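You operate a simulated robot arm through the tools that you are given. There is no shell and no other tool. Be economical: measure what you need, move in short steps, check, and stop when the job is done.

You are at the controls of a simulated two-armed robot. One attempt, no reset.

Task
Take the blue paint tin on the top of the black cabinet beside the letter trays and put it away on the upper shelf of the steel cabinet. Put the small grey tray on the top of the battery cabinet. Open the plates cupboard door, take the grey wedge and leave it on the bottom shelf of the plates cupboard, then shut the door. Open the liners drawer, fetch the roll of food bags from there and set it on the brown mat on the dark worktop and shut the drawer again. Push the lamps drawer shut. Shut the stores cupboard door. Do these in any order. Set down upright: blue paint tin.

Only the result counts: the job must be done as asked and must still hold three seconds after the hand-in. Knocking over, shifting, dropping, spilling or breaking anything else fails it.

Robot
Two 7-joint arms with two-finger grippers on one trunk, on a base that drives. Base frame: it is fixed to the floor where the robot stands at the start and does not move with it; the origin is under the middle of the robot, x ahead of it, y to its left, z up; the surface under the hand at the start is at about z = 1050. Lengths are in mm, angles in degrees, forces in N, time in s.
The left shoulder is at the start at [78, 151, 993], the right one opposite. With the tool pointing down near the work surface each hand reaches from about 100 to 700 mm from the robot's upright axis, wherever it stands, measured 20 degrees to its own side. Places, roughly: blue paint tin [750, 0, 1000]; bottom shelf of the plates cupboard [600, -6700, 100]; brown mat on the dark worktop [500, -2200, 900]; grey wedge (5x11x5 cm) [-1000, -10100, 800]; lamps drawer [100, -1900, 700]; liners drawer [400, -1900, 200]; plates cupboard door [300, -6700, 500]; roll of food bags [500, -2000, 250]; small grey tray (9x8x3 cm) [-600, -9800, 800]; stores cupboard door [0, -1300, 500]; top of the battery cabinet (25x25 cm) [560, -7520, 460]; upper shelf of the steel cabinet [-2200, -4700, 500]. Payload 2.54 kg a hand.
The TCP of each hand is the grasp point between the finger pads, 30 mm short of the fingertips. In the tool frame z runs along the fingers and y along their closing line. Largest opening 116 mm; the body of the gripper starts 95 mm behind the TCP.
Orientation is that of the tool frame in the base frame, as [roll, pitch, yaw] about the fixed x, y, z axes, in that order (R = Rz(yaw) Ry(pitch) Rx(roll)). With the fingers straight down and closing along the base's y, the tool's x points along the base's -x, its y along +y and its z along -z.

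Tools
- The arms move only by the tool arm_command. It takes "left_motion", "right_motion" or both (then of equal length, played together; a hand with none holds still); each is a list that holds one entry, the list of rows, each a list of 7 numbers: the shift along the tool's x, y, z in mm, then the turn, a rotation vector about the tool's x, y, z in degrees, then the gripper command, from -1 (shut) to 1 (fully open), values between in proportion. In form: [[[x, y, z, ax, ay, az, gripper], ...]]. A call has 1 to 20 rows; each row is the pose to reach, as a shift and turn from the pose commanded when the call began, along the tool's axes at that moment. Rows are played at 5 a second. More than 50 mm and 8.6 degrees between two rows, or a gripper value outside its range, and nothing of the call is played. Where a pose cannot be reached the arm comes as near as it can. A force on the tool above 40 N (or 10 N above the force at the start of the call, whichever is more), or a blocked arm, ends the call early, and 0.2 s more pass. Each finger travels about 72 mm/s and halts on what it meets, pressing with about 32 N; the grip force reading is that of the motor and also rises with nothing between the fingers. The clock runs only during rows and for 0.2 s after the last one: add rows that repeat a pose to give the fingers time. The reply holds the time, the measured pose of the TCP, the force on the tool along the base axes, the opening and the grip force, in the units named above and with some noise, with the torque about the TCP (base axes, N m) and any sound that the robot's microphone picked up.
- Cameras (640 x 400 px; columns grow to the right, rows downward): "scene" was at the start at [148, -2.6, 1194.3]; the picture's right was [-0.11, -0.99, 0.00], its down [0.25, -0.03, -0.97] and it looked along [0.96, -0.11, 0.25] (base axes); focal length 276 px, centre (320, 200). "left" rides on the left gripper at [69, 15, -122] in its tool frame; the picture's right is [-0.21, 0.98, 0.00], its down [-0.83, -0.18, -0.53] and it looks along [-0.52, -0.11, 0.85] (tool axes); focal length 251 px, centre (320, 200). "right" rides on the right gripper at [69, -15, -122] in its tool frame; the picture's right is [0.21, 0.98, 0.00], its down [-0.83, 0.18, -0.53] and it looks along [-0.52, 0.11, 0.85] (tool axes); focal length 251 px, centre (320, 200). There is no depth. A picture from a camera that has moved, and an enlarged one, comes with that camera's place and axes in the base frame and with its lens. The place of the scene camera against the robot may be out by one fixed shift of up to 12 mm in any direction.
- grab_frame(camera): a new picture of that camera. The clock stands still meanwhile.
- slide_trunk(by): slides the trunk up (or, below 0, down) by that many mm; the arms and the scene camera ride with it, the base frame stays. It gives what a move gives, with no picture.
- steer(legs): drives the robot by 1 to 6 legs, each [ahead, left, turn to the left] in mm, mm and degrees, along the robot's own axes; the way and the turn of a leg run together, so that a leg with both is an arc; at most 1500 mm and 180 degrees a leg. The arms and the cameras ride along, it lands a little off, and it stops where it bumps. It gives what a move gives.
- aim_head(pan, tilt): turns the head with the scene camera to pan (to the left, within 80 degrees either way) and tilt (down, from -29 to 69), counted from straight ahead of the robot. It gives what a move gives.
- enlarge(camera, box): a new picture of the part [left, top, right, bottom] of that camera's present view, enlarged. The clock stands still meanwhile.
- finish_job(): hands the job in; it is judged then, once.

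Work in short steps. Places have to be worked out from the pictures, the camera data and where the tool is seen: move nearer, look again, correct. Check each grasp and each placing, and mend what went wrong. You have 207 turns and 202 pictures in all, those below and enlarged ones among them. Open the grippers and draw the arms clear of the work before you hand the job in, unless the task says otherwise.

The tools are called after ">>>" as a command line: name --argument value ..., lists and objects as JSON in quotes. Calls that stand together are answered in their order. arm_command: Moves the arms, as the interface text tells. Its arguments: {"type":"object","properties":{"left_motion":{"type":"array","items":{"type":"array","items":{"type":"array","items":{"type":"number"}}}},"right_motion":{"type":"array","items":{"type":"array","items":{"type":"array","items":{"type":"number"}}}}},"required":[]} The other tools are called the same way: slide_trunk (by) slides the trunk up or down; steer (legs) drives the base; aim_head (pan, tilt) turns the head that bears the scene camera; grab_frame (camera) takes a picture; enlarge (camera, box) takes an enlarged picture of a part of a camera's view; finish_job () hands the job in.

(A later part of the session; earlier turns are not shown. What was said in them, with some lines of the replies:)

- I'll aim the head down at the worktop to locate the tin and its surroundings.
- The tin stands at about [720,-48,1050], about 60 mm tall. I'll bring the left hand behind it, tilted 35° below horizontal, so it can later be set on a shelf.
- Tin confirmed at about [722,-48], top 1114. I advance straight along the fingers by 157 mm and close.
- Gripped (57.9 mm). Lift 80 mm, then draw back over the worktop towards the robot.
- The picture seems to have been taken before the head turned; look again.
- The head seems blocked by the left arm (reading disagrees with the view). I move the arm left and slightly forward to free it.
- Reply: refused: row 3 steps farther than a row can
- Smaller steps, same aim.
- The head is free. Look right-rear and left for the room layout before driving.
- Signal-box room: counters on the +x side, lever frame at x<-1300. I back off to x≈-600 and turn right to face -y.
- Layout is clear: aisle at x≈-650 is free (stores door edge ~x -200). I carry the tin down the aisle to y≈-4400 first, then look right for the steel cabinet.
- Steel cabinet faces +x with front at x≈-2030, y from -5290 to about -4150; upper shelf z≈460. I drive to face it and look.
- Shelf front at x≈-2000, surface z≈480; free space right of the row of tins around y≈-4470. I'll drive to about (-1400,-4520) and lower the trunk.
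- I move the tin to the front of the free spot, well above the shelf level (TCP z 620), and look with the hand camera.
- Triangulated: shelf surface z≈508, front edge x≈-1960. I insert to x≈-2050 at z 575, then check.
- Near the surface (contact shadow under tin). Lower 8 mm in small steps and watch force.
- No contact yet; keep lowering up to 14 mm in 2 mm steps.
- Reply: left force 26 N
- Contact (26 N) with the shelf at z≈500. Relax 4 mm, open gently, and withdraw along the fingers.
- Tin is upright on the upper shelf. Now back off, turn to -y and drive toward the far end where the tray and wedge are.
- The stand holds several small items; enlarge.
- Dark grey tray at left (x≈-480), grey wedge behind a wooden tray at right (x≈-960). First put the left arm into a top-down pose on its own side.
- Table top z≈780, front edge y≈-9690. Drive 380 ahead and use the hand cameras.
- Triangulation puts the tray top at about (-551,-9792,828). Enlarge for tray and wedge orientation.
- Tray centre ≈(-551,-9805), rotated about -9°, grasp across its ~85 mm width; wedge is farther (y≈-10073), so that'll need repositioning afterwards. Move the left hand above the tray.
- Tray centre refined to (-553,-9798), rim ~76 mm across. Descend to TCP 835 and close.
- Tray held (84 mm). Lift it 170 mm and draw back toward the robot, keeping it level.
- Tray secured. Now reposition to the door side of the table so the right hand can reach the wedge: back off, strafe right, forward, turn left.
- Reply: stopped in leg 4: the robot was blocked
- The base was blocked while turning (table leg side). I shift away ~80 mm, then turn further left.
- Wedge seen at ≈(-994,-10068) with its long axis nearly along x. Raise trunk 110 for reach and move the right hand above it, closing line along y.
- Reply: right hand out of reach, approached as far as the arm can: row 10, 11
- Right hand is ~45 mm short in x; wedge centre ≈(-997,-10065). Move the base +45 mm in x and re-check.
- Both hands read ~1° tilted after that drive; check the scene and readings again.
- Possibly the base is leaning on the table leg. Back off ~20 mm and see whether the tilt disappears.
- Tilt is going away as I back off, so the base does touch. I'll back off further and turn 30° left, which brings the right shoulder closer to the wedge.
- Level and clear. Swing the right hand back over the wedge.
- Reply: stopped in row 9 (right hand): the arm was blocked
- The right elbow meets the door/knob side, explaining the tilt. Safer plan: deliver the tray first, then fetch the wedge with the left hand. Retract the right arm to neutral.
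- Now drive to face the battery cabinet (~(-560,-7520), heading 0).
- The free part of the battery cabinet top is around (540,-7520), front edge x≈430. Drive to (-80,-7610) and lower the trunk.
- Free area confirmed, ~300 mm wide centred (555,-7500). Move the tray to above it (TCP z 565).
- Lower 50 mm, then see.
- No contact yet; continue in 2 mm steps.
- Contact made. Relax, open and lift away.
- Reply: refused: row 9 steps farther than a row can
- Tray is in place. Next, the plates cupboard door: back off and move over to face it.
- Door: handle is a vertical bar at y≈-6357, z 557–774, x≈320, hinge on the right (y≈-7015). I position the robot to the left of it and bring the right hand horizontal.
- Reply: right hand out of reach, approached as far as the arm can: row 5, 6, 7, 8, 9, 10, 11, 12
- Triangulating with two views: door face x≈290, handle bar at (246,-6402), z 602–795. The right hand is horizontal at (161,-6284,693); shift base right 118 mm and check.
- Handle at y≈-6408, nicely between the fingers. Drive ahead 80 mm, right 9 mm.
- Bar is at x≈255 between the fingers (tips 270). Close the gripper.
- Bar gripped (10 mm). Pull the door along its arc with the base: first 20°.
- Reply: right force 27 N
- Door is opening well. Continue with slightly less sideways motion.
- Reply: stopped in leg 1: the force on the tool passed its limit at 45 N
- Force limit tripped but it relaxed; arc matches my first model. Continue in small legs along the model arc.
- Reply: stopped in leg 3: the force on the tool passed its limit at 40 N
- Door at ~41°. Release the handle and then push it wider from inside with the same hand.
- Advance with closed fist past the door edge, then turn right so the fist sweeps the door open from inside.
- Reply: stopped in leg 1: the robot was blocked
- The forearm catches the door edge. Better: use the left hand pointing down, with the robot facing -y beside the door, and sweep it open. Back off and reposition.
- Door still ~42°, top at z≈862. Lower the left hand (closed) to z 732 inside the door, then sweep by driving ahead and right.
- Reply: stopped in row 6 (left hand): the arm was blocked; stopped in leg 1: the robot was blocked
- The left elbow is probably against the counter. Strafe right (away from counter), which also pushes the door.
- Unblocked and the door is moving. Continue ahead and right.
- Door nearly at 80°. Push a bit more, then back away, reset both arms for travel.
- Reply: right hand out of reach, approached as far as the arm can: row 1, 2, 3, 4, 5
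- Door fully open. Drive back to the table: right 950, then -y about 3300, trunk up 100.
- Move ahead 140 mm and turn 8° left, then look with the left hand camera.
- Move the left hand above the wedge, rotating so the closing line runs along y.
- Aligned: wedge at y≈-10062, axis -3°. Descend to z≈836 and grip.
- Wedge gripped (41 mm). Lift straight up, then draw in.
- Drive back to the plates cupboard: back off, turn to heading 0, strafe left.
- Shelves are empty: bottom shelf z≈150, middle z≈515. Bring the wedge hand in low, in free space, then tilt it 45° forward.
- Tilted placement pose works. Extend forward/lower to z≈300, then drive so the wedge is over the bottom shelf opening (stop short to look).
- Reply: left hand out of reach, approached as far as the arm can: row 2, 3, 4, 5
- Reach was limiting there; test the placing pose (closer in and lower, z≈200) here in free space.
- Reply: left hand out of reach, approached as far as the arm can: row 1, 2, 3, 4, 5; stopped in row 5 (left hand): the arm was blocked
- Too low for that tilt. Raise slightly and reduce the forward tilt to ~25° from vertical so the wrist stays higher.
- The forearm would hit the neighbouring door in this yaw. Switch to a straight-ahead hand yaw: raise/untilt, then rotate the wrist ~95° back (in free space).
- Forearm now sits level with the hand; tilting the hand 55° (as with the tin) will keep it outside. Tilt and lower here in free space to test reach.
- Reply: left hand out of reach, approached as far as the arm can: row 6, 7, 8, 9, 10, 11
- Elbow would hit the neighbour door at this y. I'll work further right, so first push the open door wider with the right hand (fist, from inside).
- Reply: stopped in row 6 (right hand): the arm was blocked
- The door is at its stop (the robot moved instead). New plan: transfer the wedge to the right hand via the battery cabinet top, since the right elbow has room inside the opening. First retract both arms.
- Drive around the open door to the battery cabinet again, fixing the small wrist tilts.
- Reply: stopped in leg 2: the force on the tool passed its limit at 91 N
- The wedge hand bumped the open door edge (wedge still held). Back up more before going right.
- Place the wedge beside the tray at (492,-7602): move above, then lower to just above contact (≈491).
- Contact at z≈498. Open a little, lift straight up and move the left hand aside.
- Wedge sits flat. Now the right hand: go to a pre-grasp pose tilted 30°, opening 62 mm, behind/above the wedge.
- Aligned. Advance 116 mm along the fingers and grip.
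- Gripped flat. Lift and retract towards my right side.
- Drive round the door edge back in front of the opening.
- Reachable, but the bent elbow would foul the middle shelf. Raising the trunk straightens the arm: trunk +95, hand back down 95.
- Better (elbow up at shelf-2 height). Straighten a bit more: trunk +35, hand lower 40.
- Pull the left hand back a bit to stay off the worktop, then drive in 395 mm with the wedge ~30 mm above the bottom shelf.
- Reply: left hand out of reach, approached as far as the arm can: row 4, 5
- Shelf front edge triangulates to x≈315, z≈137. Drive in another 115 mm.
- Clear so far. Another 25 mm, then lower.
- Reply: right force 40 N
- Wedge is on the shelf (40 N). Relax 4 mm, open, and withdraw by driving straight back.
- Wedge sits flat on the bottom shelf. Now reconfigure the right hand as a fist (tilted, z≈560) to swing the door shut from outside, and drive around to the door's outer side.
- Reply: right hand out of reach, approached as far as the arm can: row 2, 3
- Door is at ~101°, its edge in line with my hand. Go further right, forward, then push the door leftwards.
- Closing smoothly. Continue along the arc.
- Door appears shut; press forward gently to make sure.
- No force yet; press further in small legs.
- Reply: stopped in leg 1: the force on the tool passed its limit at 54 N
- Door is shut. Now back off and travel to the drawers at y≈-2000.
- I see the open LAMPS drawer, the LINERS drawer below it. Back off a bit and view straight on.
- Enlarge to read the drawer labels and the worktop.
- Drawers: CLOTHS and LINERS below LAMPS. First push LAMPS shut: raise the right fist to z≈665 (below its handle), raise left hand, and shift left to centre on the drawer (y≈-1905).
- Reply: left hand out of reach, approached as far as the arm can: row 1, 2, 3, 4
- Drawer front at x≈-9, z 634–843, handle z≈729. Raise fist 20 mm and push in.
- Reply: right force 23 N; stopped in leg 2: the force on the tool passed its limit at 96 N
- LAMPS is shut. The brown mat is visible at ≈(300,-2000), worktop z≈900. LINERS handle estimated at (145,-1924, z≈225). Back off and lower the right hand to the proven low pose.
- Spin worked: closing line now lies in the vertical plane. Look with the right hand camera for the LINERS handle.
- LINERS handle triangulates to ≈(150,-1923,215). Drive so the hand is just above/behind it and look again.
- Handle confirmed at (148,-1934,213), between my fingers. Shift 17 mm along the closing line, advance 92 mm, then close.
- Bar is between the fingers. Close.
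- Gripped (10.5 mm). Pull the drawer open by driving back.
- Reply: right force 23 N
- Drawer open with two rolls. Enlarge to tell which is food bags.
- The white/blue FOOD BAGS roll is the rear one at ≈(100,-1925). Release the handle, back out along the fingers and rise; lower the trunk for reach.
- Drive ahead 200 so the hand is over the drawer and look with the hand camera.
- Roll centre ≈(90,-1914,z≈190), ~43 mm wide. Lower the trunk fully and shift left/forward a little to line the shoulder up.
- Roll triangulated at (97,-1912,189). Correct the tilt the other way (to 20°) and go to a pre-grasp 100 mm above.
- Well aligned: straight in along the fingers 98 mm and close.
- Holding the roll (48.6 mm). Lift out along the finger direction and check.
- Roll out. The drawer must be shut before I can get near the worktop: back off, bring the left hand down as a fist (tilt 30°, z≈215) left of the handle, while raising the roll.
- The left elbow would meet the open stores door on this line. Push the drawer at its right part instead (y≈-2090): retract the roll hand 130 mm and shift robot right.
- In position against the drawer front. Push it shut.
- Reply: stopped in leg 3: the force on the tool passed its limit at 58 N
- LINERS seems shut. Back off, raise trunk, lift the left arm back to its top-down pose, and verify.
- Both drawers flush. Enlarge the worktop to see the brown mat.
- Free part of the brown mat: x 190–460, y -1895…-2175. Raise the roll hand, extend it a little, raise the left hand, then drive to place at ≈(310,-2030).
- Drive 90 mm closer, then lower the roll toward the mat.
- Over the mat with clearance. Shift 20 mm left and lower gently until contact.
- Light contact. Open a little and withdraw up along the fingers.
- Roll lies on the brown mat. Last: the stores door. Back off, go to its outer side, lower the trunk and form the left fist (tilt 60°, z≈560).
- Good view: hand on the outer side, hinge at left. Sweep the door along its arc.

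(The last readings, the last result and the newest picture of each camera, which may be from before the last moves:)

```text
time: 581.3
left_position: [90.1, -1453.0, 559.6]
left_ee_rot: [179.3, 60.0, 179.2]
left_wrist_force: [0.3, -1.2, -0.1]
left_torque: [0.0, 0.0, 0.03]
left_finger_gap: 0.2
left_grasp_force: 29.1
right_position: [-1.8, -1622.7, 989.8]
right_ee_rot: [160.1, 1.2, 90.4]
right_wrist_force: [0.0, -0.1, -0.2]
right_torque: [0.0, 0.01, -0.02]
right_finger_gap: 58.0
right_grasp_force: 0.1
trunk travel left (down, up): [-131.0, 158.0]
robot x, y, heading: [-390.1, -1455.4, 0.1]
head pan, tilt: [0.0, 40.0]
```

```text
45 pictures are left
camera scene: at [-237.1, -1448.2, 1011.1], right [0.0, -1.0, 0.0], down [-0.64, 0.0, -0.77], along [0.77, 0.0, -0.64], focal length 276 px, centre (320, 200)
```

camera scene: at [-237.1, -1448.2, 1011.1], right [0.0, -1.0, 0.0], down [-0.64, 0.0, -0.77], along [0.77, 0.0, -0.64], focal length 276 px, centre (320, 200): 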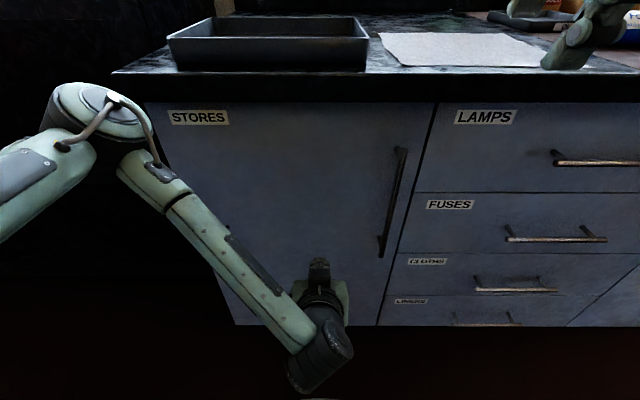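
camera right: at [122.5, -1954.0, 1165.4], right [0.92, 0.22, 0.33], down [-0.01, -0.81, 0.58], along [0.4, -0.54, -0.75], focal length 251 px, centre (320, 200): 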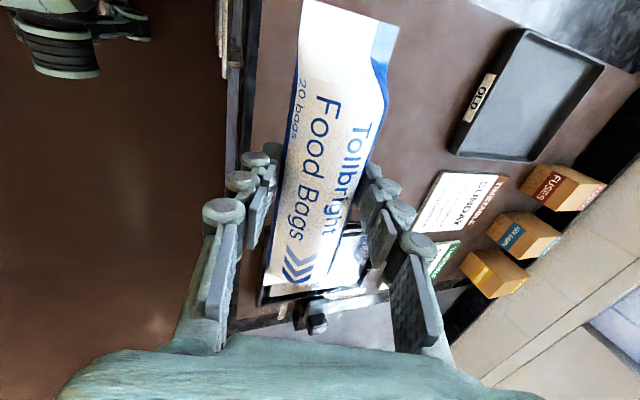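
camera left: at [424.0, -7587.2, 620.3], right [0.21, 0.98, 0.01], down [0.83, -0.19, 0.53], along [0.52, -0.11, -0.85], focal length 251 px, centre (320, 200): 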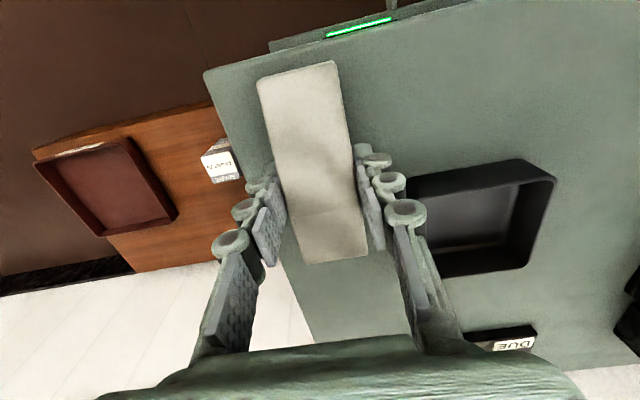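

Almost shut; press it home until contact force.

>>> steer --legs '[[50, 0, 0], [15, 0, 0], [15, 0, 0], [15, 0, 0]]'

>>> grab_frame --camera "scene"

```text
time: 582.9
left_position: [150.9, -1453.5, 558.3]
left_ee_rot: [179.3, 59.4, 178.8]
left_wrist_force: [-2.3, 0.9, 1.2]
left_torque: [0.04, -0.01, 0.05]
left_finger_gap: 0.0
left_grasp_force: 28.2
right_position: [64.0, -1621.2, 992.1]
right_ee_rot: [160.0, 1.1, 90.6]
right_wrist_force: [0.1, 0.5, -0.2]
right_torque: [-0.01, 0.01, 0.01]
right_finger_gap: 58.0
right_grasp_force: 0.1
trunk travel left (down, up): [-131.0, 158.0]
robot x, y, heading: [-323.5, -1456.6, -0.1]
head pan, tilt: [0.0, 40.0]
stopped in leg 3: the force on the tool passed its limit at 50 N (the readings are from after the stop); the commanded pose is now the measured one
```

```text
44 pictures are left
camera scene: at [-171.9, -1447.9, 1011.6], right [0.0, -1.0, 0.0], down [-0.64, 0.0, -0.77], along [0.77, 0.0, -0.64], focal length 276 px, centre (320, 200)
```

scene: 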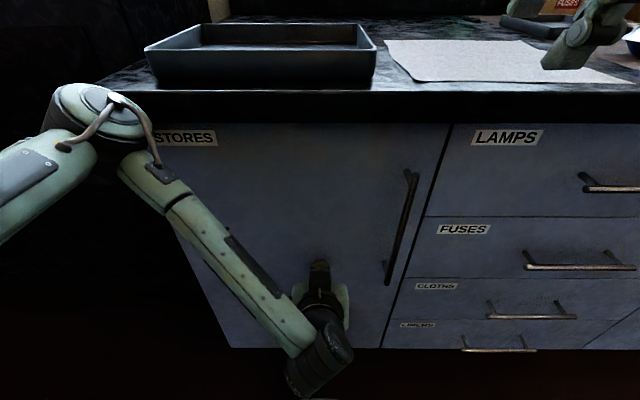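

Stores door is shut (same plane as the drawers). Back off, open grippers, and take a final look.

>>> steer --legs '[[-450, 0, 0], [0, -350, 0]]'

>>> arm_command --left_motion '[[[0, 0, 0, 0, 0, 0, 1], [0, 0, 0, 0, 0, 0, 1], [0, 0, 0, 0, 0, 0, 1], [0, 0, 0, 0, 0, 0, 1]]]' --right_motion '[[[0, 0, 0, 0, 0, 0, 1], [0, 0, 0, 0, 0, 0, 1], [0, 0, 0, 0, 0, 0, 1], [0, 0, 0, 0, 0, 0, 1]]]'

>>> aim_head --pan 0 --tilt 25

>>> grab_frame --camera "scene"

```text
time: 589.2
left_position: [-302.9, -1808.0, 556.7]
left_ee_rot: [179.3, 59.1, 178.7]
left_wrist_force: [0.8, 0.5, 1.0]
left_torque: [0.01, -0.01, 0.01]
left_finger_gap: 0.2
left_grasp_force: 28.8
right_position: [-387.2, -1975.4, 991.1]
right_ee_rot: [160.1, 1.1, 90.5]
right_wrist_force: [-0.3, -0.8, 0.2]
right_torque: [0.0, -0.02, 0.0]
right_finger_gap: 58.0
right_grasp_force: 0.1
trunk travel left (down, up): [-131.0, 158.0]
robot x, y, heading: [-771.5, -1807.6, 0.2]
head pan, tilt: [0.0, 40.0]
```

```text
time: 590.2
left_position: [-301.4, -1806.9, 557.2]
left_ee_rot: [179.3, 59.0, 178.8]
left_wrist_force: [0.2, 1.0, 0.9]
left_torque: [0.02, -0.03, 0.0]
left_finger_gap: 116.0
left_grasp_force: 0.0
right_position: [-386.5, -1974.7, 990.6]
right_ee_rot: [160.1, 1.1, 90.5]
right_wrist_force: [-0.3, 1.4, 0.3]
right_torque: [0.02, -0.01, 0.01]
right_finger_gap: 116.1
right_grasp_force: 0.0
trunk travel left (down, up): [-131.0, 158.0]
robot x, y, heading: [-775.2, -1804.1, 0.1]
head pan, tilt: [0.0, 40.0]
```

```text
time: 591.0
left_position: [-301.6, -1807.1, 557.2]
left_ee_rot: [179.2, 59.1, 178.7]
left_wrist_force: [-0.5, -0.6, -0.7]
left_torque: [0.0, 0.01, 0.02]
left_finger_gap: 116.0
left_grasp_force: 0.0
right_position: [-387.7, -1974.7, 990.0]
right_ee_rot: [160.1, 1.1, 90.6]
right_wrist_force: [0.4, 1.0, 0.3]
right_torque: [-0.04, -0.02, -0.02]
right_finger_gap: 115.9
right_grasp_force: 0.0
trunk travel left (down, up): [-131.0, 158.0]
robot x, y, heading: [-776.9, -1806.5, 0.1]
head pan, tilt: [0.0, 25.0]
```

```text
43 pictures are left
camera scene: at [-615.9, -1801.3, 1034.4], right [0.0, -1.0, 0.0], down [-0.42, 0.0, -0.91], along [0.91, 0.0, -0.42], focal length 276 px, centre (320, 200)
```

scene: 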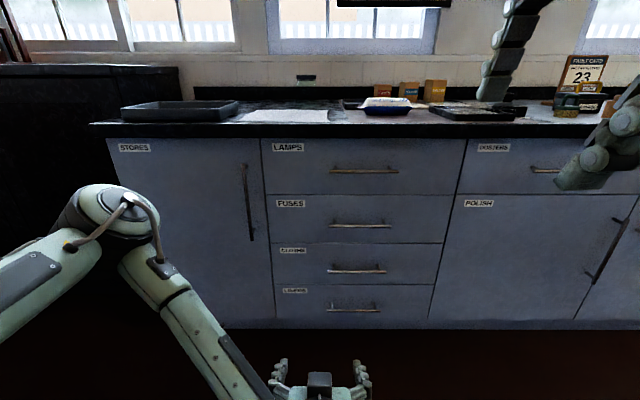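

Stores door, LAMPS and LINERS are all flush and shut. The roll is on the brown mat, and the grippers are open with the arms clear. Handing in.

>>> finish_job

```text
The job is handed in.
```

I finished all six tasks and handed the job in; the hand-in reply gave no verdict.

- **Blue paint tin:** it stands upright on the upper shelf of the steel cabinet, beside the other tins.
- **Small grey tray:** it is on the top of the battery cabinet. I set the wedge down beside it for a moment to change hands, and the tray did not move.
- **Grey wedge:** it is on the bottom shelf of the plates cupboard. The door is shut and pressed home. On the way, the hand holding the wedge bumped the open door's edge hard enough to trip the force limit.
- **Roll of food bags:** it is on the brown mat on the dark worktop. The liners drawer is shut again.
- **Lamps drawer and stores cupboard door:** both are shut and flush in the last picture.

I saw nothing else knocked over or shifted. The grippers are open and the arms are clear of the work.
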